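You operate a simulated robot arm through the tools that you are given. There is no shell and no other tool. Be economical: measure what you need, move in short steps, check, and stop when the job is done.

Carry out the task below with a simulated robot arm. There is one attempt and no reset: what you move stays moved.

## Task
Set the regulator to 2 bar and blow the vent cover clean.
Fine: open the blue tap only after the regulator is set, and end with it at 2 bar; nozzle back in its holder, tap shut again. Set down upright: blow nozzle.

Only the result counts: the job must be done as asked and must still hold three seconds after the hand-in. Knocking over, shifting, dropping, spilling or breaking anything else fails it. A push-on lid holds only when it is set on centred and level and pressed home; a screw cap is set on level and turned clockwise until tight.

## Robot
A 7-joint arm with a two-finger parallel gripper, fixed in place. Base frame: the origin is at the foot of the arm, x ahead of it, y to its left, z up. Readings come in mm, degrees, newtons and seconds.
With the tool pointing down near the work surface it reaches from about 120 to 500 mm from the base axis. Its first joint turns from -66.0 to 66.0 degrees. Payload 2.4 kg.
The TCP is the grasp point between the finger pads, 30 mm short of the fingertips. In the tool frame z runs along the fingers and y along their closing line. Largest opening 94 mm; finger width 28, thickness 10; the body of the gripper, 50 by 96 mm, starts 55 mm behind the TCP.
Orientation is that of the tool frame in the base frame, as a unit quaternion [x, y, z, w]. With the fingers straight down and closing along the base's y, the tool's x points along the base's -x, its y along +y and its z along -z.

## Interface
- The arm moves only by the tool move_arm. Its argument "series" is one flat list of numbers, 7 for each row, row after row: the shift along the tool's x, y, z in mm, then the turn, a rotation vector about the tool's x, y, z in degrees, then the gripper command, from -1 (fully open) to 1 (shut), values between in proportion. In form: [tx, ty, tz, rx, ry, rz, fingers, tx, ty, tz, rx, ry, rz, fingers, ...]. A call has 1 to 12 rows; each row shifts and turns the commanded pose from where the row before left it, along the tool's axes as they then stand. Each row takes 0.2 s and may step no farther than 50 mm and 8.6 degrees from the row before; otherwise, or with a gripper value out of range, the whole call is refused. Where a pose cannot be reached the arm comes as near as it can. A force on the tool above 90 N (or 10 N above the force at the start of the call, whichever is more), or a blocked arm, ends the call early, and 0.2 s more pass. Each finger travels about 153 mm/s and halts on what it meets, pressing with about 34 N; the grip force reading is that of the motor and also rises with nothing between the fingers. The clock runs only during rows and for 0.2 s after the last one: add rows that do not move to give the fingers time. The reply holds the time, the measured pose of the TCP, the force on the tool along the base axes, the opening and the grip force, in the units named above and with some noise, with the torque about the TCP (base axes, N m) and any sound that the robot's microphone picked up.
- Cameras (640 x 400 px; columns grow to the right, rows downward): "scene" is fixed at [34.4, 493.9, 1416.7]; the picture's right is [-0.65, -0.76, 0.00], its down [-0.62, 0.54, -0.57] and it looks along [0.43, -0.37, -0.82] (base axes); focal length 358 px, centre (320, 200). "wrist" rides on the gripper at [76, 14, -102] in the tool frame; the picture's right is [-0.18, 0.98, 0.00], its down [-0.75, -0.14, -0.64] and it looks along [-0.63, -0.12, 0.77] (tool axes); focal length 243 px, centre (320, 200). There is no depth. A picture from a camera that has moved, and an enlarged one, comes with that camera's place and axes in the base frame and with its lens.
- capture(camera): a new picture of that camera. The clock stands still meanwhile.
- zoom(camera, box): a new picture of the part [left, top, right, bottom] of that camera's present view, enlarged. The clock stands still meanwhile.
- job_done(): hands the job in; it is judged then, once.

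Go step by step. Nothing tells you positions but the pictures and the camera data: compare them with the known pose of the tool, close in by small moves and look again before you grip or let go. The budget is 120 turns and 64 pictures, counting those below and the enlarged ones. Unless the task says otherwise, let go and move clear before handing in, and close with one line.

The tools are called after "Call:" as name(argument=value, ...) on one line, values as JSON. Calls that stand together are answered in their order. move_arm: Moves the arm, as the interface text tells. Its arguments: {"type":"object","properties":{"series":{"type":"array","items":{"type":"number"}}},"required":["series"]} The other tools are called the same way: capture (camera) takes a picture; zoom (camera, box) takes an enlarged picture of a part of a camera's view; job_done () hands the job in.

At the start:

```text
time_s: 0.0
eef_pos: [370.8, -131.6, 868.9]
tcp_rot: [0.0, 1.0, 0.0, 0.0]
force: [-0.3, -0.2, 0.8]
wrist_torque: [0.0, 0.03, 0.0]
width: 93.9
gripper_force: 0.0
```

scene: 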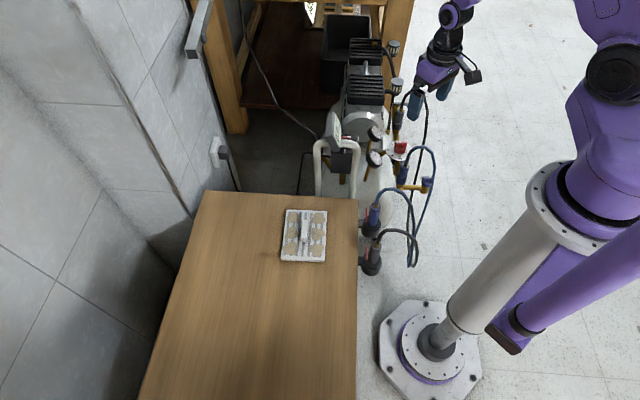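
wrist: 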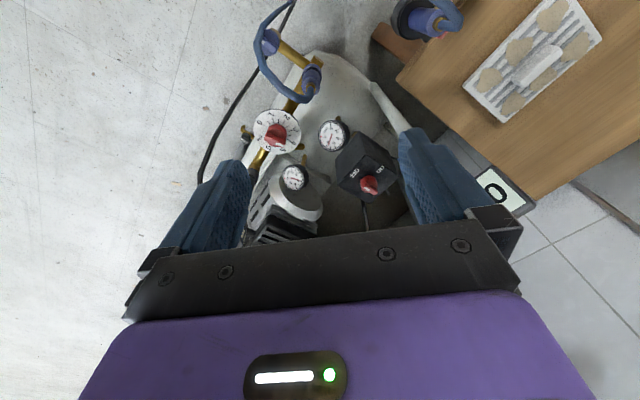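

I see a compressor with a regulator dial (red knob), gauges, a red-knob switch, blue fittings, and a table with the vent cover. I'll look closer first.

Call:
zoom(camera="scene", box=[300, 90, 460, 190])

Call:
zoom(camera="scene", box=[270, 180, 430, 280])

Call:
zoom(camera="wrist", box=[220, 0, 460, 150])

Call:
zoom(camera="wrist", box=[220, 90, 420, 215])

```text
4.00 times, centred on (380, 140) of scene
camera zoom: at [34.4, 493.9, 1416.7], right [-0.65, -0.76, 0.0], down [-0.62, 0.54, -0.57], along [0.43, -0.37, -0.82], focal length 1432 px, centre (80, 440)
```

zoom: 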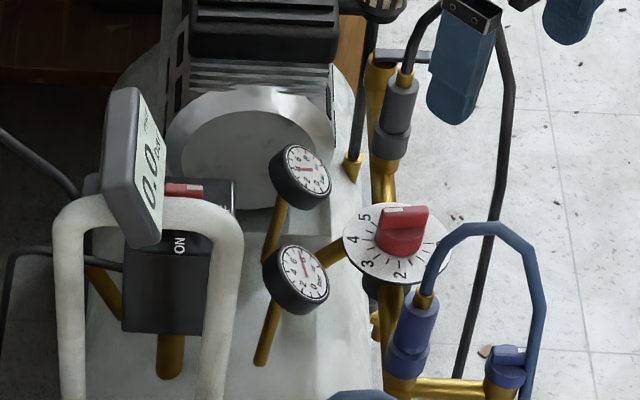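

```text
4.00 times, centred on (350, 230) of scene
camera zoom: at [34.4, 493.9, 1416.7], right [-0.65, -0.76, 0.0], down [-0.62, 0.54, -0.57], along [0.43, -0.37, -0.82], focal length 1432 px, centre (200, 80)
```

zoom: 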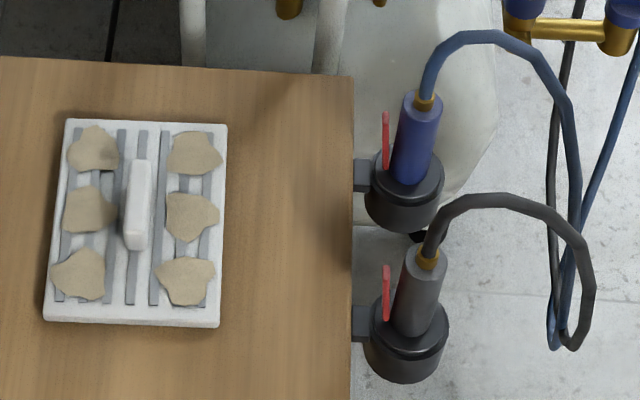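

```text
2.67 times, centred on (340, 75) of wrist
camera zoom: at [293.8, -117.8, 971.2], right [0.18, 0.98, 0.0], down [0.75, -0.14, 0.64], along [0.63, -0.12, -0.77], focal length 647 px, centre (267, 533)
```

zoom: 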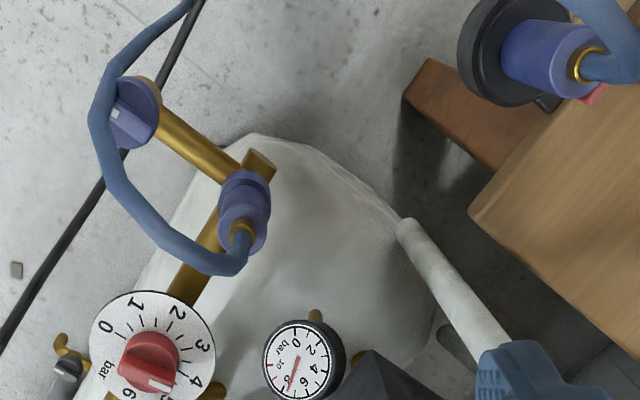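

```text
3.20 times, centred on (320, 152) of wrist
camera zoom: at [293.8, -117.8, 971.2], right [0.18, 0.98, 0.0], down [0.75, -0.14, 0.64], along [0.63, -0.12, -0.77], focal length 776 px, centre (320, 352)
```

zoom: 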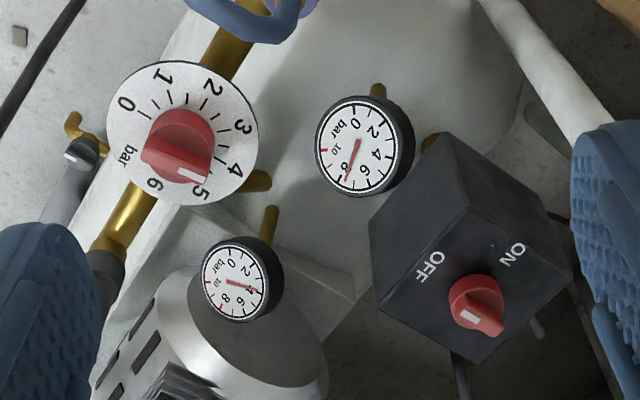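

Call:
move_arm(series=[20, 25, 27, 0, 0, 0, -1, 20, 25, 27, 0, 0, 0, -1, 20, 25, 27, 0, 0, 0, -1, 20, 25, 27, 0, 0, 0, -1, 20, 25, 27, 0, 0, 0, -1, 20, 25, 27, 0, 0, 0, -1, 16, 27, 28, 0, 0, 0, -1])

Call:
capture(camera="wrist")

```text
time_s: 1.6
eef_pos: [233.0, 43.4, 681.6]
tcp_rot: [0.0, 1.0, 0.001, -0.001]
force: [-0.4, -0.7, -1.8]
wrist_torque: [-0.01, -0.02, -0.03]
width: 93.9
gripper_force: 0.1
```

```text
57 pictures are left
camera wrist: at [156.4, 57.9, 783.0], right [0.19, 0.98, 0.0], down [0.75, -0.14, 0.64], along [0.63, -0.12, -0.77], focal length 243 px, centre (320, 200)
```

wrist: 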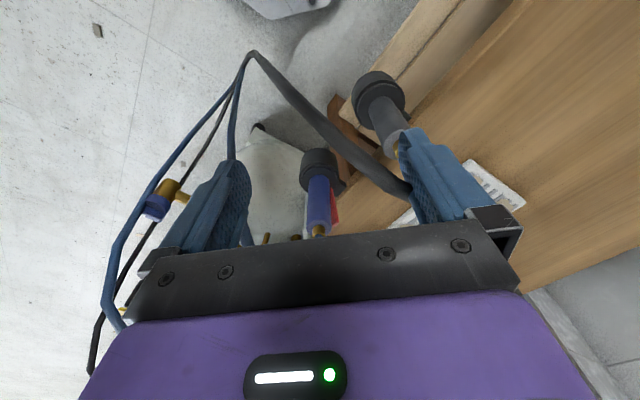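

Call:
zoom(camera="scene", box=[280, 140, 480, 265])

Call:
zoom(camera="wrist", box=[240, 60, 440, 245])

```text
3.20 times, centred on (380, 202) of scene
camera zoom: at [34.4, 493.9, 1416.6], right [-0.65, -0.76, 0.0], down [-0.62, 0.54, -0.57], along [0.43, -0.37, -0.82], focal length 1146 px, centre (128, 192)
```

zoom: 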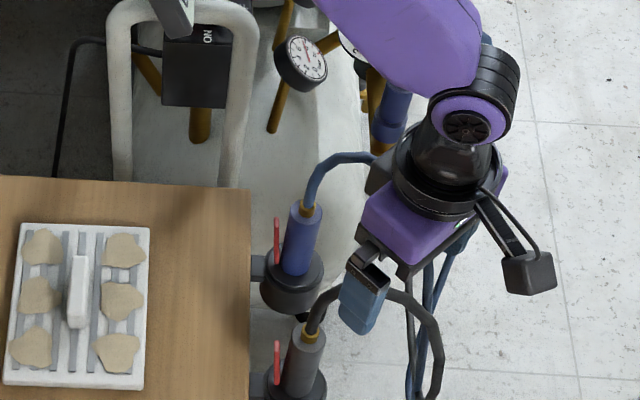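

```text
2.16 times, centred on (340, 152) of wrist
camera zoom: at [156.4, 57.9, 783.0], right [0.19, 0.98, 0.0], down [0.75, -0.14, 0.64], along [0.63, -0.12, -0.77], focal length 525 px, centre (277, 303)
```

zoom: 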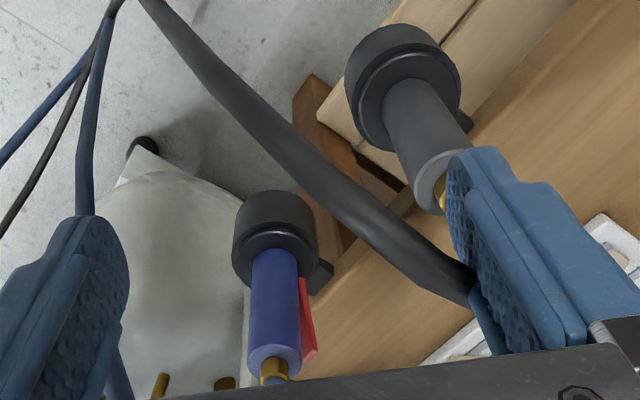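

Call:
move_arm(series=[0, 0, -45, 0, 0, 0, -1, 0, 0, -45, 0, 0, 0, -1, -18, -42, 0, 0, 0, 0, -1, -19, -42, 0, 0, 0, 0, -1, -19, -42, 0, 0, 0, 0, -1, -19, -42, 0, 0, 0, 0, -1, -19, -43, 0, 0, 0, 0, -1, -19, -43, 0, 0, 0, 0, -1, 0, 0, 37, 0, 0, 0, -1, 0, 0, 37, 0, 0, 0, -1])

Call:
capture(camera="wrist")

```text
time_s: 3.8
eef_pos: [348.9, -208.2, 695.8]
tcp_rot: [0.0, 1.0, 0.0, -0.001]
force: [-0.2, -0.4, 1.3]
wrist_torque: [0.02, 0.0, 0.0]
width: 94.1
gripper_force: 0.0
```

```text
54 pictures are left
camera wrist: at [272.1, -194.0, 797.8], right [0.18, 0.98, 0.0], down [0.75, -0.14, 0.64], along [0.63, -0.12, -0.77], focal length 243 px, centre (320, 200)
```

wrist: 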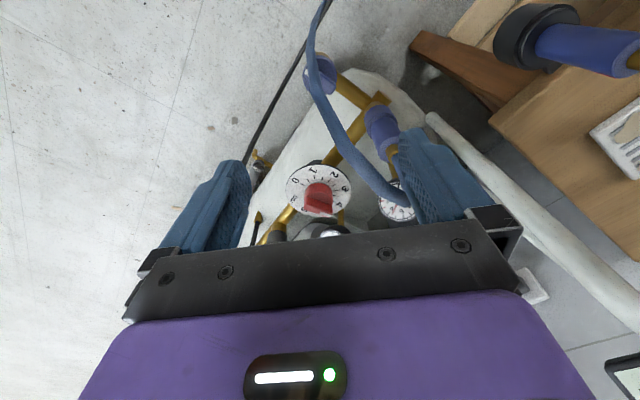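

Call:
zoom(camera="wrist", box=[270, 140, 370, 240])

Call:
zoom(camera="wrist", box=[260, 0, 460, 145])

Call:
zoom(camera="scene", box=[365, 130, 445, 200])

```text
4.00 times, centred on (320, 190) of wrist
camera zoom: at [272.1, -194.0, 797.8], right [0.18, 0.98, 0.0], down [0.75, -0.14, 0.64], along [0.63, -0.12, -0.77], focal length 970 px, centre (320, 240)
```

zoom: 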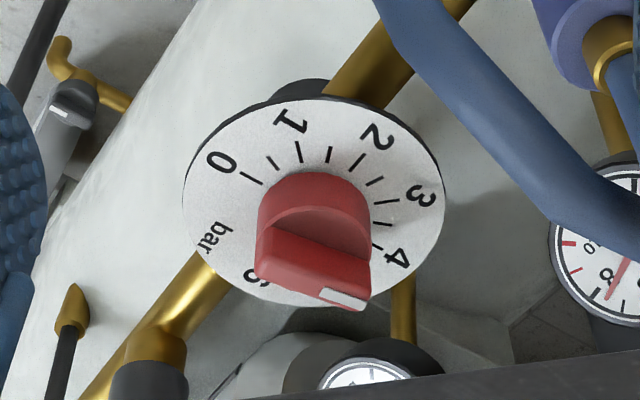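

```text
2.76 times, centred on (360, 72) of wrist
camera zoom: at [272.1, -194.0, 797.8], right [0.18, 0.98, 0.0], down [0.75, -0.14, 0.64], along [0.63, -0.12, -0.77], focal length 669 px, centre (210, 552)
```

zoom: 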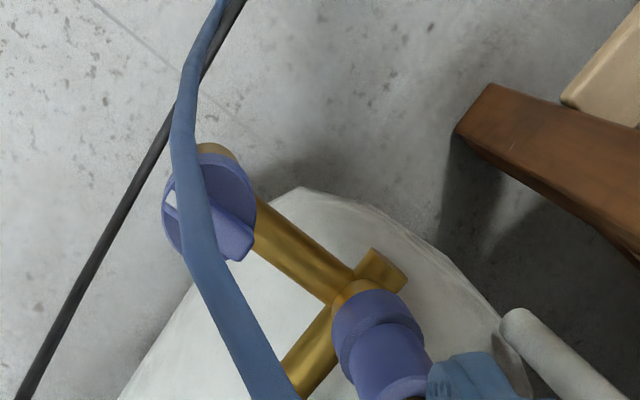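

```text
5.71 times, centred on (405, 165) of scene
camera zoom: at [34.4, 493.9, 1416.7], right [-0.65, -0.76, 0.0], down [-0.62, 0.54, -0.57], along [0.43, -0.37, -0.82], focal length 2046 px, centre (-166, 400)
```

zoom: 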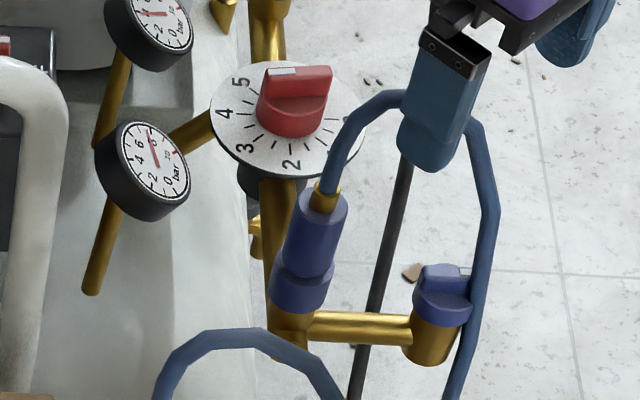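

The regulator reads about 3.8 bar on a level dial centred near (477,-236), wing top z≈574. I go above it and turn the tool to straddle the wing.

Call:
move_arm(series=[0, 0, -45, 0, 0, 0, -1, -43, -9, 0, 0, 0, 0, -0.06, -43, -9, 0, 0, 0, 0, -0.06, -42, -9, 0, 0, 0, 0, -0.06, 0, 0, 0, 0, 0, 8.47, -0.06, 0, 0, 0, 0, 0, 8.47, -0.06, 0, 0, 0, 0, 0, 8.47, -0.06, 0, 0, 0, 0, 0, 8.47, -0.06, 0, 0, 0, 0, 0, 8.47, -0.06, 0, 0, 0, 0, 0, 8.47, -0.06, 0, 0, 0, 0, 0, 8.47, -0.06, 0, 0, 0, 0, 0, 8.47, -0.06])

Call:
move_arm(series=[0, 0, 0, 0, 0, 8.47, -0.06, 0, 0, 0, 0, 0, 8.47, -0.06, 0, 0, 0, 0, 0, 8.47, -0.06, 0, 0, 0, 0, 0, 8.47, -0.06, 0, 0, 0, 0, 0, 8.47, -0.06, 0, 0, 0, 0, 0, 8.47, -0.06, 0, 0, 0, 0, 0, 8.47, -0.06, 0, 0, 0, 0, 0, 0, -0.06])

Call:
capture(camera="wrist")

```text
time_s: 6.4
eef_pos: [476.3, -235.2, 740.2]
tcp_rot: [0.559, 0.829, -0.001, -0.001]
force: [-0.1, -0.1, -0.1]
wrist_torque: [0.0, 0.01, 0.01]
width: 49.6
gripper_force: 0.0
```

```text
time_s: 8.2
eef_pos: [475.5, -235.5, 740.3]
tcp_rot: [0.896, 0.445, 0.0, 0.001]
force: [-0.6, -0.3, 0.0]
wrist_torque: [0.0, -0.02, -0.02]
width: 49.7
gripper_force: 0.0
```

```text
50 pictures are left
camera wrist: at [532.4, -184.1, 841.9], right [0.67, -0.74, 0.0], down [-0.57, -0.52, 0.64], along [-0.48, -0.43, -0.77], focal length 243 px, centre (320, 200)
```

wrist: 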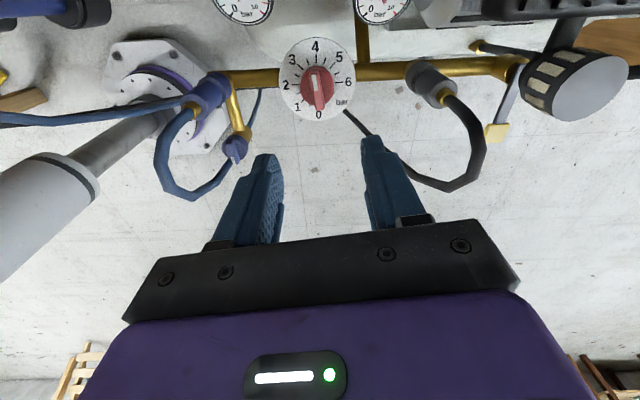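

Call:
zoom(camera="wrist", box=[200, 0, 440, 150])

```text
2.67 times, centred on (320, 75) of wrist
camera zoom: at [532.4, -184.1, 841.9], right [0.67, -0.74, 0.0], down [-0.57, -0.52, 0.64], along [-0.48, -0.43, -0.77], focal length 647 px, centre (320, 533)
```

zoom: 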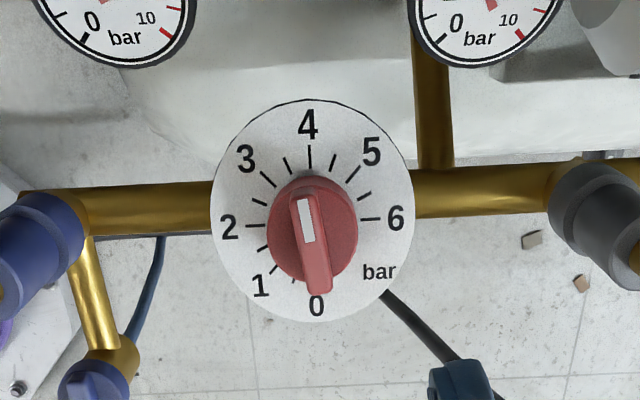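

Call:
move_arm(series=[0, 0, 40, 0, 0, 0, -0.06, 0, 0, 40, 0, 0, 0, -0.06, 0, 0, 40, 0, 0, 0, -0.06, 0, 0, 25, 0, 0, 0, -0.06, 0, 0, 11, 0, 0, 0, -0.06, 0, 0, 0, 0, 0, 0, -0.06])

Call:
zoom(camera="wrist", box=[200, 80, 440, 230])

Call:
zoom(camera="scene", box=[345, 100, 445, 180])

```text
time_s: 9.6
eef_pos: [475.0, -236.2, 583.8]
tcp_rot: [0.895, 0.445, 0.0, 0.0]
force: [-0.5, -0.3, 0.2]
wrist_torque: [-0.02, 0.0, -0.01]
width: 49.8
gripper_force: 0.0
```

```text
2.67 times, centred on (320, 155) of wrist
camera zoom: at [531.8, -184.2, 686.3], right [0.67, -0.74, 0.0], down [-0.57, -0.52, 0.64], along [-0.47, -0.43, -0.77], focal length 647 px, centre (320, 320)
```

zoom: 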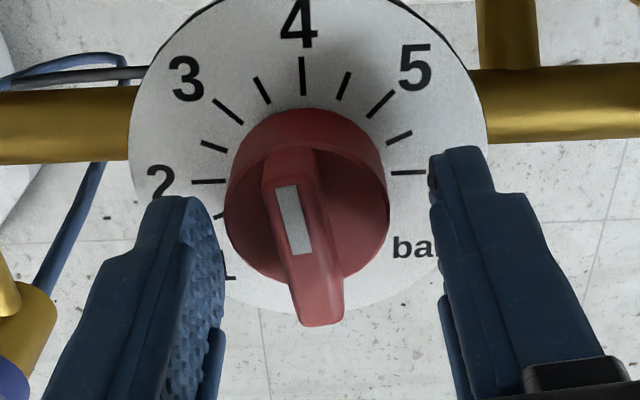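

```text
5.00 times, centred on (395, 140) of scene
camera zoom: at [34.4, 493.9, 1416.7], right [-0.65, -0.76, 0.0], down [-0.62, 0.54, -0.57], along [0.43, -0.37, -0.82], focal length 1790 px, centre (-55, 500)
```

zoom: 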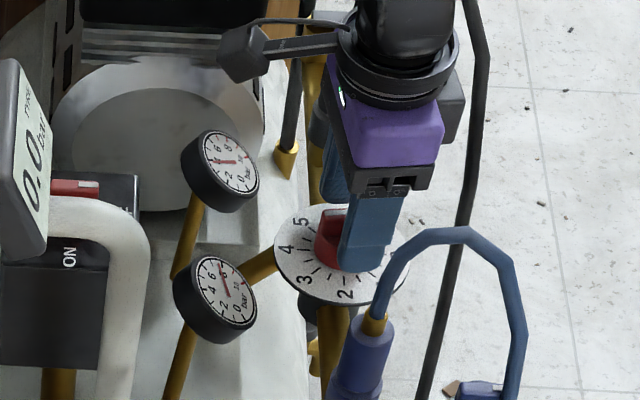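

Call:
move_arm(series=[2.5, -3.3, 0, 0, 0, 0, -0.06, 0, 0, 0, 0, 0, 0, 0.3, 0, 0, 0, 0, 0, 0, 0.5, 0, 0, 0, 0, 0, 0, 0.7, 0, 0, 0, 0, 0, 0, 1, 0, 0, 0, 0, 0, 0, 1])

Call:
zoom(camera="wrist", box=[200, 80, 440, 230])

```text
time_s: 11.0
eef_pos: [474.4, -232.2, 584.3]
tcp_rot: [0.895, 0.445, 0.0, 0.001]
force: [6.0, -4.7, -14.3]
wrist_torque: [0.01, -0.18, 0.01]
width: 37.5
gripper_force: 44.8
```

```text
2.67 times, centred on (320, 155) of wrist
camera zoom: at [531.1, -180.4, 686.2], right [0.67, -0.74, 0.0], down [-0.57, -0.52, 0.64], along [-0.47, -0.43, -0.77], focal length 647 px, centre (320, 320)
```

zoom: 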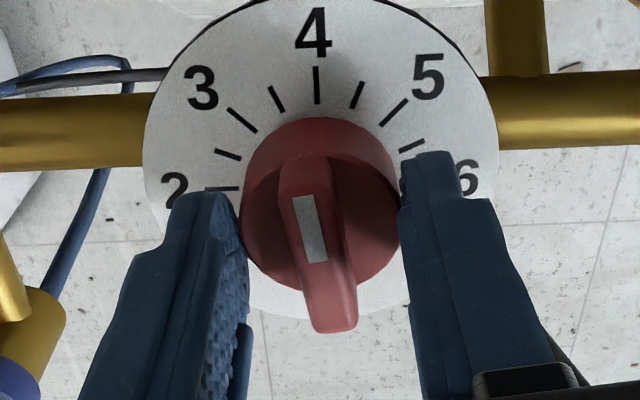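

The fingertips caught the round base of the knob. I open, rise a few mm, and close on the wing only.

Call:
move_arm(series=[0, 0, 0, 0, 0, 0, -0.06, 0, 0, 0, 0, 0, 0, -0.06, 0, 0, -8, 0, 0, 0, -0.06, 0, 0, 0, 0, 0, 0, 0.2, 0, 0, 0, 0, 0, 0, 0.5, 0, 0, 0, 0, 0, 0, 0.7, 0, 0, 0, 0, 0, 0, 1, 0, 0, 0, 0, 0, 0, 1])

Call:
zoom(camera="wrist", box=[200, 80, 440, 230])

```text
time_s: 12.8
eef_pos: [475.5, -232.4, 592.8]
tcp_rot: [0.895, 0.446, 0.0, 0.0]
force: [1.2, -1.6, -2.8]
wrist_torque: [0.01, -0.08, 0.05]
width: 11.0
gripper_force: 44.3
```

```text
2.67 times, centred on (320, 155) of wrist
camera zoom: at [531.2, -180.3, 694.7], right [0.67, -0.74, 0.0], down [-0.57, -0.52, 0.64], along [-0.47, -0.43, -0.77], focal length 647 px, centre (320, 320)
```

zoom: 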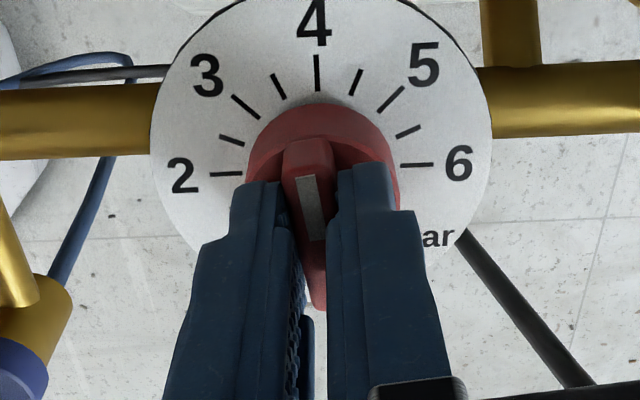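

Call:
move_arm(series=[0, 0, 0, 0, 0, -8.2, 1, 0, 0, 0, 0, 0, -8.2, 1, 0, 0, 0, 0, 0, -8.2, 1, 0, 0, 0, 0, 0, -8.2, 1, 0, 0, 0, 0, 0, -8.2, 1, 0, 0, 0, 0, 0, -8.2, 1, 0, 0, 0, 0, 0, -8.2, 1, 0, 0, 0, 0, 0, -8.2, 1, 0, 0, 0, 0, 0, -8.2, 1, 0, 0, 0, 0, 0, -8.2, 1, 0, 0, 0, 0, 0, 0, 1])

Call:
zoom(camera="wrist", box=[200, 80, 440, 230])

```text
time_s: 15.2
eef_pos: [473.3, -232.3, 592.4]
tcp_rot: [0.382, 0.924, 0.0, -0.002]
force: [-23.1, -7.6, 30.1]
wrist_torque: [-0.49, 0.18, 0.0]
width: 11.0
gripper_force: 44.4
```

```text
2.67 times, centred on (320, 155) of wrist
camera zoom: at [428.7, -168.9, 694.1], right [0.83, 0.56, 0.0], down [0.43, -0.63, 0.64], along [0.36, -0.53, -0.77], focal length 647 px, centre (320, 320)
```

zoom: 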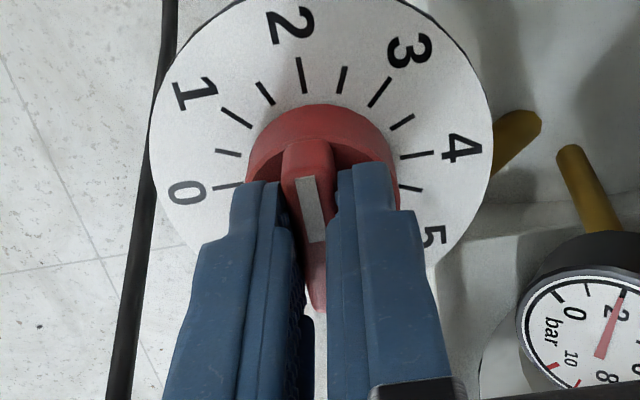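

Call:
move_arm(series=[0, 0, 0, 0, 0, 0, 0.5, 0, 0, 0, 0, 0, 0, 0.3, 0, 0, -30, 0, 0, 0, 0.0, 0, 0, -45, 0, 0, 0, 0.0, 0, 0, -45, 0, 0, 0, 0.0, 0, 0, 0, 0, 0, 0, 0])

Call:
zoom(camera="wrist", box=[220, 20, 460, 170])

Call:
zoom(camera="scene", box=[345, 100, 445, 180])

```text
time_s: 16.6
eef_pos: [473.3, -232.4, 710.6]
tcp_rot: [0.384, 0.923, 0.0, 0.0]
force: [0.2, -0.4, 0.6]
wrist_torque: [0.05, 0.0, -0.02]
width: 47.0
gripper_force: 0.2
```

```text
2.67 times, centred on (340, 95) of wrist
camera zoom: at [428.8, -168.8, 811.9], right [0.83, 0.56, 0.0], down [0.43, -0.63, 0.64], along [0.36, -0.53, -0.77], focal length 647 px, centre (267, 480)
```

zoom: 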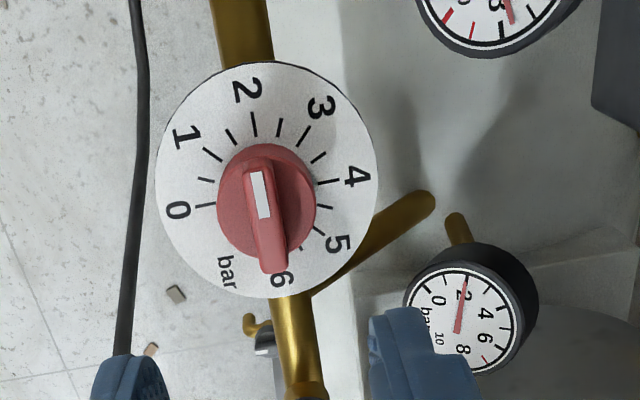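

```text
5.00 times, centred on (395, 140) of scene
camera zoom: at [34.4, 494.0, 1416.7], right [-0.65, -0.76, 0.0], down [-0.62, 0.54, -0.57], along [0.43, -0.37, -0.82], focal length 1790 px, centre (-55, 500)
```

zoom: 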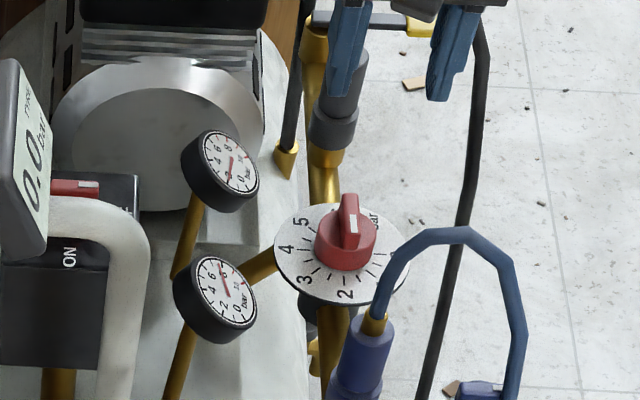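

Call:
move_arm(series=[42, -12, 0, 0, 0, 0, 0, 42, -12, 0, 0, 0, 0, 0, 42, -12, 0, 0, 0, 0, 0, 42, -12, 0, 0, 0, 0, 0, 38, -12, 0, 0, 0, 0, 0, 0, 0, 30, 0, 0, 0, 0, 0, 0, 20, 0, 0, 0, 0])

Call:
zoom(camera="wrist", box=[200, 90, 440, 240])

Call:
zoom(camera="scene", box=[350, 130, 470, 226])

```text
time_s: 18.2
eef_pos: [288.2, -126.9, 660.7]
tcp_rot: [0.385, 0.923, 0.0, -0.001]
force: [0.4, 0.3, -1.0]
wrist_torque: [0.02, 0.01, -0.01]
width: 46.9
gripper_force: 0.0
```

```text
2.67 times, centred on (320, 165) of wrist
camera zoom: at [243.9, -64.1, 762.5], right [0.83, 0.56, 0.0], down [0.43, -0.63, 0.64], along [0.36, -0.53, -0.77], focal length 647 px, centre (320, 293)
```

zoom: 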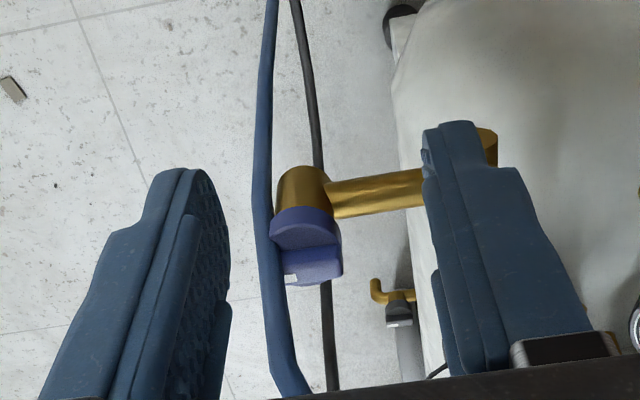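

```text
4.17 times, centred on (410, 178) of scene
camera zoom: at [34.3, 494.0, 1416.7], right [-0.65, -0.76, 0.0], down [-0.62, 0.54, -0.57], along [0.43, -0.37, -0.82], focal length 1492 px, centre (-55, 292)
```

zoom: 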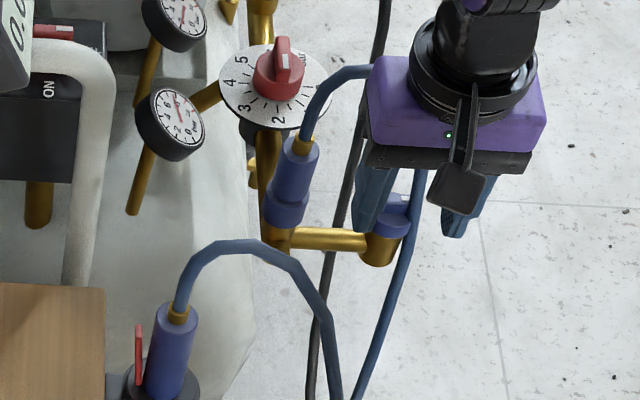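

Call:
zoom(camera="wrist", box=[285, 140, 345, 215])

Call:
zoom(camera="scene", box=[420, 165, 460, 200])

```text
5.33 times, centred on (315, 178) of wrist
camera zoom: at [243.9, -64.1, 762.5], right [0.83, 0.56, 0.0], down [0.43, -0.63, 0.64], along [0.36, -0.53, -0.77], focal length 1294 px, centre (347, 320)
```

zoom: 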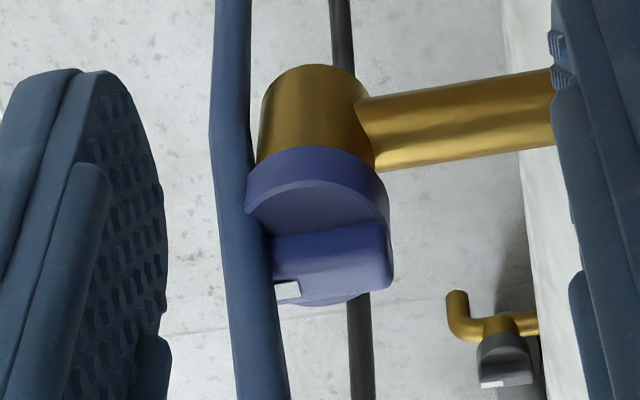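

```text
11.43 times, centred on (440, 182) of scene
camera zoom: at [34.3, 494.0, 1416.7], right [-0.65, -0.76, 0.0], down [-0.62, 0.54, -0.57], along [0.43, -0.37, -0.82], focal length 4093 px, centre (-1051, 400)
```

zoom: 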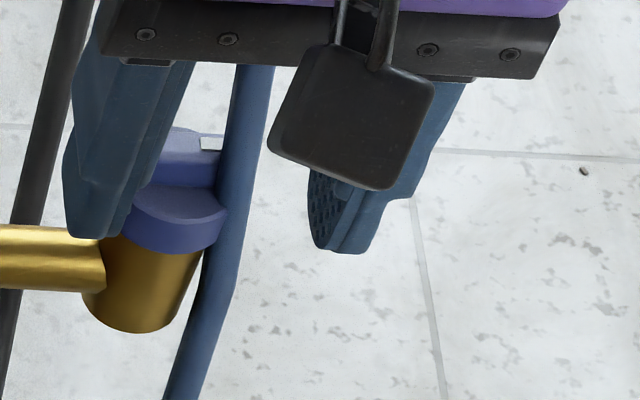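

Call:
move_arm(series=[0, 0, -40, 0, 0, -8.2, 0, 0, 0, 0, 0, 0, -8.2, 0, 0, 0, 0, 0, 0, -8.2, 0, 0, 0, 0, 0, 0, -8.2, 0, 0, 0, 0, 0, 0, -8.2, 0, 0, 0, 0, 0, 0, -8.2, 0, 0, 0, 0, 0, 0, -8.2, 0, 0, 0, 0, 0, 0, -8.2, 0, 0, 0, 0, 0, 0, -8.2, 0, 0, 0, 0, 0, 0, -8.2, 0, 0, 0, 0, 0, 0, -8, 0, 0, 0, 0, 0, 0, 0, 0])

```text
time_s: 20.8
eef_pos: [288.3, -129.3, 702.8]
tcp_rot: [-0.382, 0.924, 0.0, -0.001]
force: [-0.9, 0.4, 0.0]
wrist_torque: [-0.01, 0.03, -0.02]
width: 47.1
gripper_force: 0.1
```

Call:
move_arm(series=[9, -37, 0, 0, 0, 0, 0, 9, -38, 0, 0, 0, 0, 0, 0, 0, 10, 0, 0, 0, 0, 0, 0, 0, 0, 0, 0, 0])

Call:
capture(camera="wrist")

Call:
zoom(camera="wrist", box=[220, 50, 420, 175])

```text
time_s: 21.8
eef_pos: [327.0, -195.0, 693.2]
tcp_rot: [-0.382, 0.924, 0.0, 0.001]
force: [0.2, -0.1, -0.3]
wrist_torque: [-0.01, -0.05, 0.02]
width: 47.1
gripper_force: 0.0
```

```text
37 pictures are left
camera wrist: at [262.2, -239.1, 794.5], right [-0.56, 0.83, 0.0], down [0.63, 0.43, 0.64], along [0.53, 0.36, -0.77], focal length 243 px, centre (320, 200)
```

wrist: 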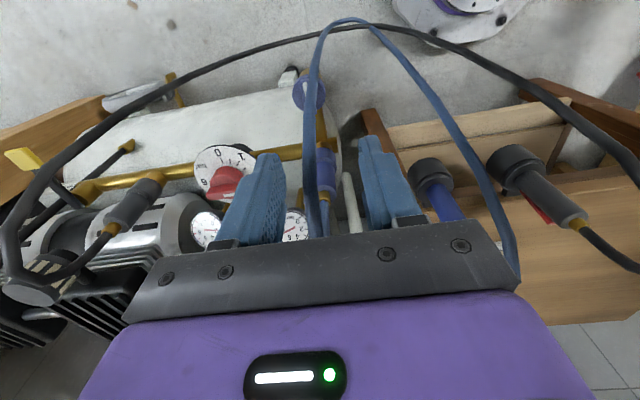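

```text
3.20 times, centred on (320, 112) of wrist
camera zoom: at [262.2, -239.1, 794.5], right [-0.56, 0.83, 0.0], down [0.63, 0.43, 0.64], along [0.53, 0.36, -0.77], focal length 776 px, centre (320, 480)
```

zoom: 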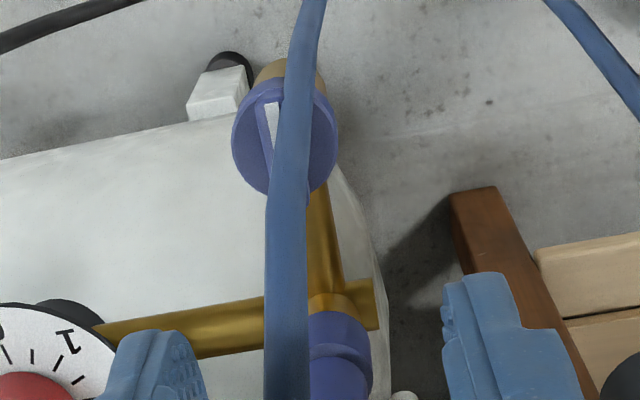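

Call:
move_arm(series=[2, -12, 0, 0, 0, 0, 0, 0, 0, 40, 0, 0, 0, 0, 0, 0, 40, 0, 0, 0, 0, 0, 0, 20, 0, 0, 0, 0, 0, 0, 0, 0, 0, 0, 0])

Call:
zoom(camera="wrist", box=[220, 80, 420, 205])

```text
time_s: 23.0
eef_pos: [334.5, -203.3, 591.0]
tcp_rot: [-0.383, 0.924, 0.0, -0.001]
force: [0.2, -0.2, -0.3]
wrist_torque: [0.02, -0.02, -0.01]
width: 46.9
gripper_force: 0.1
```

```text
3.20 times, centred on (320, 142) of wrist
camera zoom: at [270.1, -247.5, 693.1], right [-0.56, 0.83, 0.0], down [0.63, 0.43, 0.64], along [0.53, 0.36, -0.77], focal length 776 px, centre (320, 384)
```

zoom: 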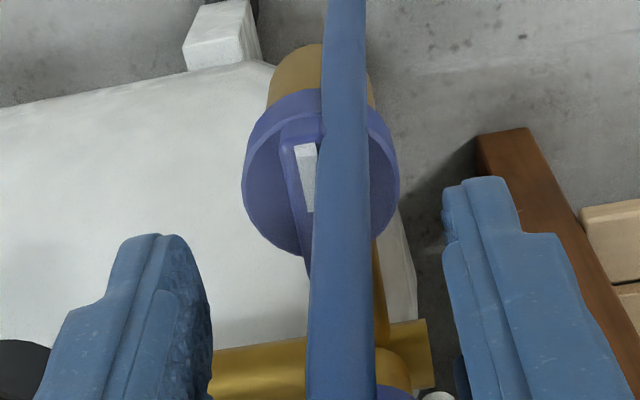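

Call:
move_arm(series=[0, -2.5, 15, 0, 0, 0, 0, 0, 0, 14, 0, 0, 0, 0, 0, 0, 0, 0, 0, 0, 0.3, 0, 0, 0, 0, 0, 0, 0.6, 0, 0, 0, 0, 0, 0, 1, 0, 0, 0, 0, 0, 0, 1])

Call:
zoom(camera="wrist", box=[220, 80, 420, 205])

```text
time_s: 24.4
eef_pos: [333.1, -203.4, 562.8]
tcp_rot: [-0.382, 0.924, 0.002, -0.001]
force: [-9.9, 14.7, -7.2]
wrist_torque: [0.19, 0.13, -0.13]
width: 33.3
gripper_force: 45.8
```

```text
3.20 times, centred on (320, 142) of wrist
camera zoom: at [269.5, -248.4, 664.3], right [-0.56, 0.83, 0.01], down [0.64, 0.43, 0.64], along [0.53, 0.36, -0.77], focal length 776 px, centre (320, 384)
```

zoom: 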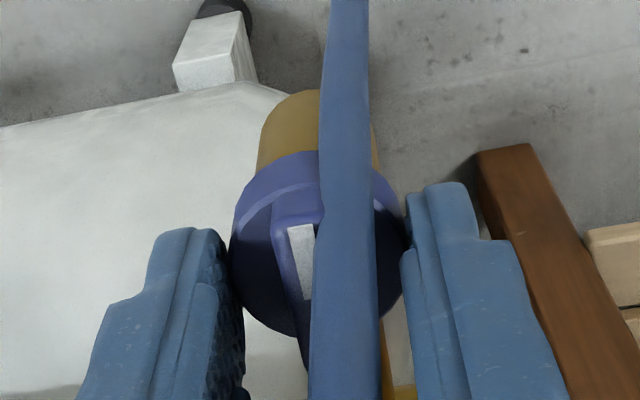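

Call:
move_arm(series=[0, 0, 0, 0, 0, 0, 0, 0, 1.5, -9, 0, 0, 0, 0, 0, 0, 0, 0, 0, 0, 0.3, 0, 0, 0, 0, 0, 0, 0.6, 0, 0, 0, 0, 0, 0, 1, 0, 0, 0, 0, 0, 0, 1])

```text
time_s: 25.8
eef_pos: [333.6, -202.5, 573.6]
tcp_rot: [-0.383, 0.924, 0.001, -0.001]
force: [-4.5, 6.7, 9.0]
wrist_torque: [-0.26, 0.39, -0.03]
width: 10.7
gripper_force: 44.2
```

Call:
move_arm(series=[0, 0, 0, 0, 0, -6, 1, 0, 0, 0, 0, 0, -6, 1, 0, 0, 0, 0, 0, -6, 1])

Call:
zoom(camera="wrist", box=[220, 80, 420, 205])

```text
time_s: 26.6
eef_pos: [333.6, -203.2, 570.8]
tcp_rot: [-0.522, 0.853, 0.001, 0.0]
force: [-5.4, 14.6, 0.1]
wrist_torque: [0.0, -0.06, -1.61]
width: 19.2
gripper_force: 44.9
```

```text
3.20 times, centred on (320, 142) of wrist
camera zoom: at [286.0, -265.1, 673.8], right [-0.79, 0.61, 0.0], down [0.47, 0.61, 0.64], along [0.39, 0.51, -0.77], focal length 776 px, centre (320, 384)
```

zoom: 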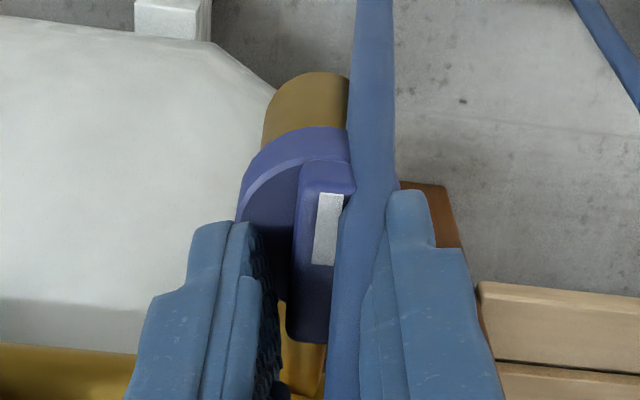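

It meets a stop counter-clockwise, so the tap opens clockwise. I turn back and on clockwise in steps.

Call:
move_arm(series=[0, 0, 0, 0, 0, 6, 1, 0, 0, 0, 0, 0, 6, 1, 0, 0, 0, 0, 0, 6, 1, 0, 0, 0, 0, 0, 8, 1, 0, 0, 0, 0, 0, 8, 1, 0, 0, 0, 0, 0, 8, 1])

Call:
zoom(camera="wrist", box=[220, 80, 420, 205])

```text
time_s: 28.0
eef_pos: [334.1, -205.1, 572.7]
tcp_rot: [-0.179, 0.984, 0.0, -0.001]
force: [-22.5, -7.8, -7.4]
wrist_torque: [0.08, -0.44, 0.0]
width: 10.7
gripper_force: 44.7
```

```text
3.20 times, centred on (320, 142) of wrist
camera zoom: at [256.4, -218.7, 673.8], right [-0.17, 0.98, 0.0], down [0.76, 0.13, 0.64], along [0.63, 0.11, -0.77], focal length 776 px, centre (320, 384)
```

zoom: 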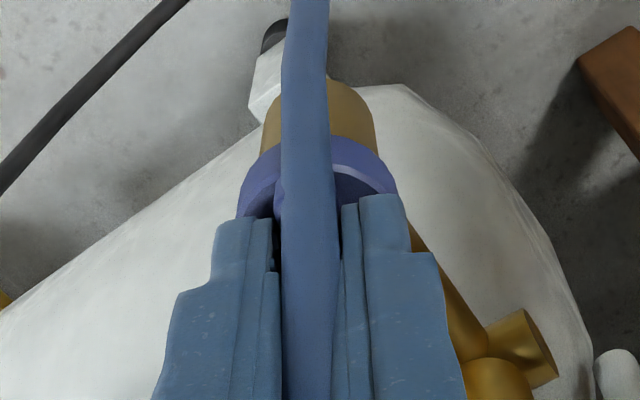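

Call:
move_arm(series=[0, 0, 0, 0, 0, 8.3, 1, 0, 0, 0, 0, 0, 8.3, 1, 0, 0, 0, 0, 0, 8.3, 1, 0, 0, 0, 0, 0, 8.3, 1, 0, 0, 0, 0, 0, 8.3, 1, 0, 0, 0, 0, 0, 8.3, 1, 0, 0, 0, 0, 0, 8.3, 1, 0, 0, 0, 0, 0, 8, 1, 0, 0, 0, 0, 0, 0, 1])

Call:
zoom(camera="scene", box=[310, 110, 450, 210])

```text
time_s: 30.0
eef_pos: [332.4, -206.5, 572.1]
tcp_rot: [0.386, 0.923, 0.0, 0.0]
force: [-26.3, -19.9, -24.0]
wrist_torque: [-1.07, -0.08, 0.52]
width: 11.0
gripper_force: 45.0
```

```text
4.00 times, centred on (380, 160) of scene
camera zoom: at [34.2, 493.5, 1416.8], right [-0.65, -0.76, 0.0], down [-0.62, 0.54, -0.57], along [0.43, -0.37, -0.82], focal length 1432 px, centre (80, 360)
```

zoom: 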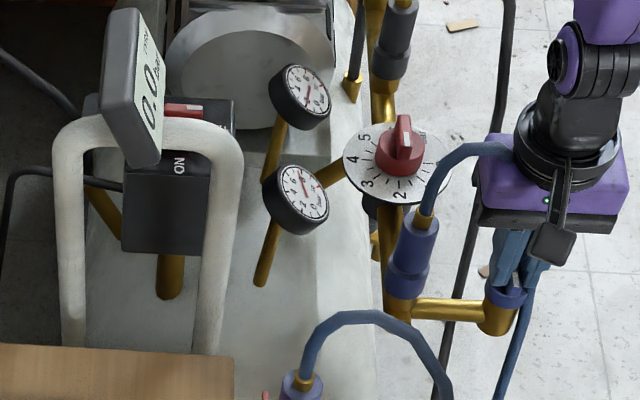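

Call:
move_arm(series=[0, 0, 0, 0, 0, 0, 0.4, 0, 0, 0, 0, 0, 0, 0.0, 0, 0, -40, 0, 0, 0, 0.0, 0, 0, -45, 0, 0, 0, 0.0, 0, 0, -45, 0, 0, 0, 0.0, 0, 0, 0, 0, 0, 0, 0])

Call:
zoom(camera="wrist", box=[220, 40, 460, 190])

Call:
zoom(camera="scene", box=[330, 105, 370, 135])

```text
time_s: 31.4
eef_pos: [331.5, -204.6, 703.1]
tcp_rot: [0.385, 0.923, -0.001, 0.0]
force: [-0.1, -0.6, 1.2]
wrist_torque: [0.0, 0.01, 0.01]
width: 46.9
gripper_force: 0.1
```

```text
2.67 times, centred on (340, 115) of wrist
camera zoom: at [287.1, -141.2, 805.0], right [0.83, 0.56, 0.0], down [0.43, -0.63, 0.64], along [0.36, -0.53, -0.77], focal length 647 px, centre (267, 427)
```

zoom: 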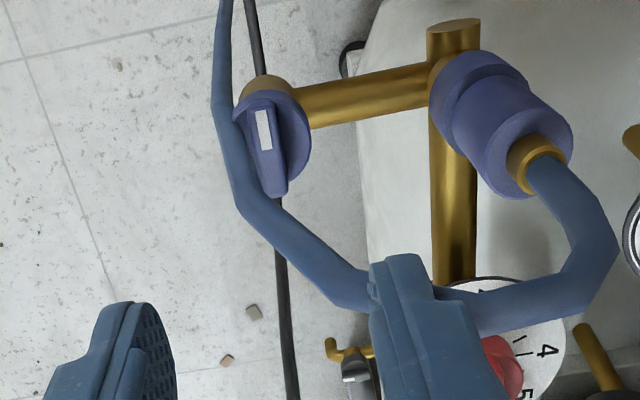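

```text
13.33 times, centred on (350, 120) of scene
camera zoom: at [34.4, 494.0, 1416.7], right [-0.65, -0.76, 0.0], down [-0.62, 0.54, -0.57], along [0.43, -0.37, -0.82], focal length 4775 px, centre (-80, 1267)
```

zoom: 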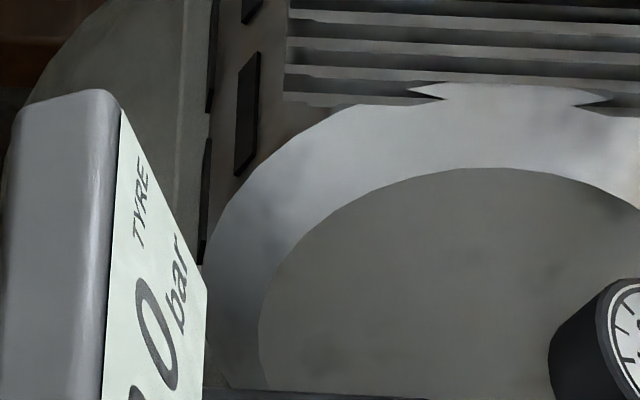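

Tap is now a quarter-turn open. Next: hover above the blue nozzle with the fingers set to close across body and red lever.

Call:
move_arm(series=[29.6, 34, 0, 0, 0, 0, -0.7, 29.6, 34, 0, 0, 0, 0, -0.7, 29.6, 34, 0, 0, 0, 0, -0.7, 29.6, 34, 0, 0, 0, 0, -0.7, 29.5, 33.8, 0, 0, 0, 0, -0.7, 0, 0, 0, 0, 0, 0, -0.7])

Call:
capture(camera="wrist")

Call:
zoom(camera="wrist", box=[220, 50, 460, 200])

```text
time_s: 32.8
eef_pos: [351.3, 20.6, 700.3]
tcp_rot: [0.384, 0.923, 0.0, 0.0]
force: [-0.5, -0.3, -0.7]
wrist_torque: [0.0, -0.01, -0.01]
width: 79.7
gripper_force: 0.1
```

```text
28 pictures are left
camera wrist: at [306.2, 84.3, 802.1], right [0.83, 0.56, 0.0], down [0.43, -0.63, 0.64], along [0.36, -0.53, -0.77], focal length 243 px, centre (320, 200)
```

wrist: 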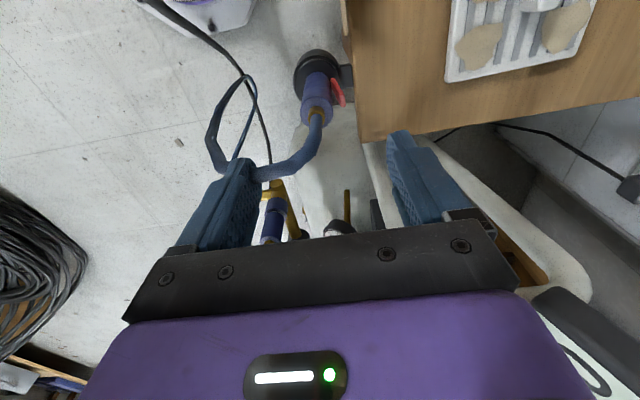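

```text
2.67 times, centred on (340, 125) of wrist
camera zoom: at [306.2, 84.3, 802.1], right [0.83, 0.56, 0.0], down [0.43, -0.63, 0.64], along [0.36, -0.53, -0.77], focal length 647 px, centre (267, 400)
```

zoom: 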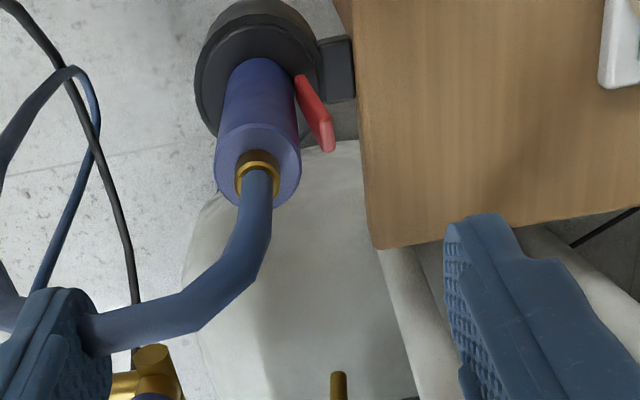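

Call:
move_arm(series=[3.9, -1.9, 20, 0, 0, 0, -0.7, 0, 0, 35, 0, 0, 0, -0.7, 0, 0, 35, 0, 0, 0, -0.7, 0, 0, 30, 0, 0, 0, -0.7, 0, 0, 15, 0, 0, 0, -0.7, 0, 0, 0, 0, 0, 0, -0.7])

Call:
zoom(camera="wrist", box=[200, 60, 440, 210])

```text
time_s: 34.2
eef_pos: [347.1, 21.1, 566.4]
tcp_rot: [0.385, 0.923, -0.001, 0.0]
force: [0.1, 0.6, 0.2]
wrist_torque: [0.0, 0.01, 0.0]
width: 80.0
gripper_force: 0.3
```

```text
2.67 times, centred on (320, 135) of wrist
camera zoom: at [303.3, 84.8, 668.7], right [0.83, 0.56, 0.0], down [0.43, -0.63, 0.64], along [0.36, -0.53, -0.77], focal length 647 px, centre (320, 373)
```

zoom: 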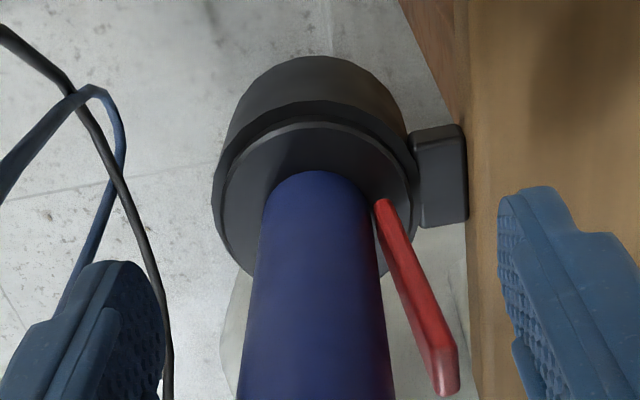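

Call:
move_arm(series=[0, 0, 0, 0, 0, 0, -0.1, 0, 0, 0, 0, 0, 0, 0.1, 0, 0, 0, 0, 0, 0, 0.3, 0, 0, 0, 0, 0, 0, 0.6, 0, 0, 0, 0, 0, 0, 1, 0, 0, 0, 0, 0, 0, 1])

Call:
zoom(camera="wrist", box=[200, 60, 440, 210])

```text
time_s: 35.6
eef_pos: [346.5, 21.5, 566.9]
tcp_rot: [0.384, 0.923, 0.0, 0.0]
force: [0.4, -0.1, -0.3]
wrist_torque: [0.01, -0.03, -0.01]
width: 27.1
gripper_force: 34.2
```

```text
2.67 times, centred on (320, 135) of wrist
camera zoom: at [303.1, 84.9, 669.0], right [0.83, 0.56, 0.0], down [0.43, -0.63, 0.64], along [0.36, -0.53, -0.77], focal length 647 px, centre (320, 373)
```

zoom: 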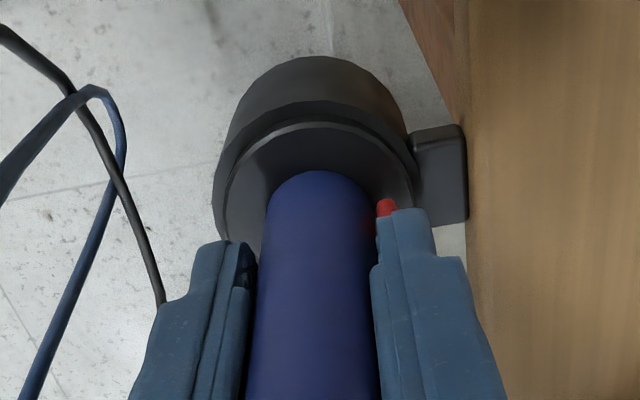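

Call:
move_arm(series=[0, 0, -10, 0, 0, 0, 1, 0, 0, -25, 0, 0, 0, 1, 0, 0, -35, 0, 0, 0, 1, 0, 0, -35, 0, 0, 0, 1, 0, 0, -35, 0, 0, 0, 1, 0, 0, 0, 0, 0, 0, 1])

Call:
zoom(camera="scene", box=[270, 150, 430, 250])

Call:
capture(camera="wrist")

```text
time_s: 37.0
eef_pos: [345.8, 20.2, 708.1]
tcp_rot: [0.384, 0.923, 0.0, 0.0]
force: [-0.7, -0.1, -1.5]
wrist_torque: [0.0, 0.01, 0.01]
width: 27.1
gripper_force: 34.0
```

```text
4.00 times, centred on (350, 200) of scene
camera zoom: at [34.4, 493.9, 1416.7], right [-0.65, -0.76, 0.0], down [-0.62, 0.54, -0.57], along [0.43, -0.37, -0.82], focal length 1432 px, centre (200, 200)
```

zoom: 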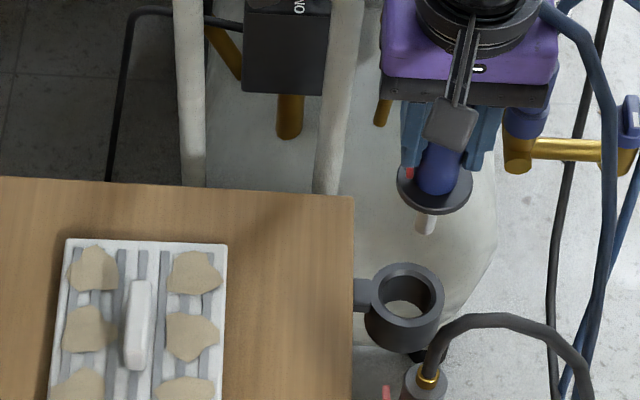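

```text
23 pictures are left
camera wrist: at [301.4, 84.6, 810.0], right [0.83, 0.56, 0.0], down [0.43, -0.63, 0.64], along [0.36, -0.53, -0.77], focal length 243 px, centre (320, 200)
```

wrist: 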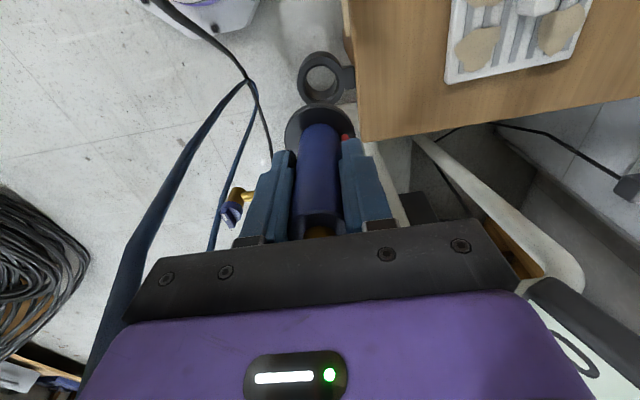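

Call:
move_arm(series=[1.4, 40, 0, 0, 0, 0, 1, 1.4, 40, 0, 0, 0, 0, 1, 1.4, 40, 0, 0, 0, 0, 1, 1.4, 40, 0, 0, 0, 0, 1, 0, 0, 15, 0, 0, 0, 1, 0, 0, 0, 0, 0, 0, 1, 0, 0, 0, 0, 0, 0, 1, 0, 0, 0, 0, 0, 0, 1])

Call:
zoom(camera="scene", box=[270, 180, 370, 270])

```text
time_s: 38.8
eef_pos: [455.9, 137.3, 692.3]
tcp_rot: [0.385, 0.923, 0.0, 0.001]
force: [-0.1, -0.3, -0.6]
wrist_torque: [0.0, 0.02, -0.01]
width: 27.2
gripper_force: 34.1
```

```text
4.44 times, centred on (320, 225) of scene
camera zoom: at [34.4, 494.0, 1416.7], right [-0.65, -0.76, 0.0], down [-0.62, 0.54, -0.57], along [0.43, -0.37, -0.82], focal length 1592 px, centre (320, 89)
```

zoom: 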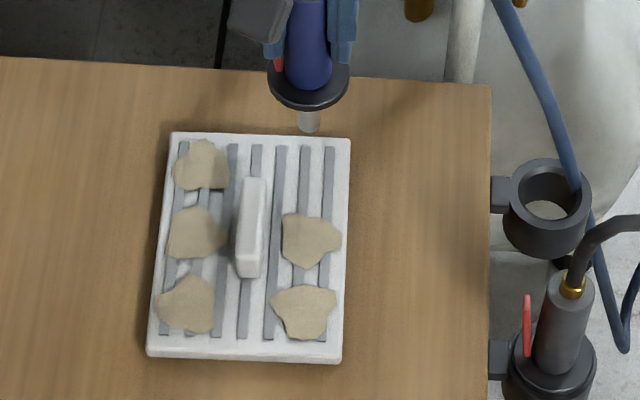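

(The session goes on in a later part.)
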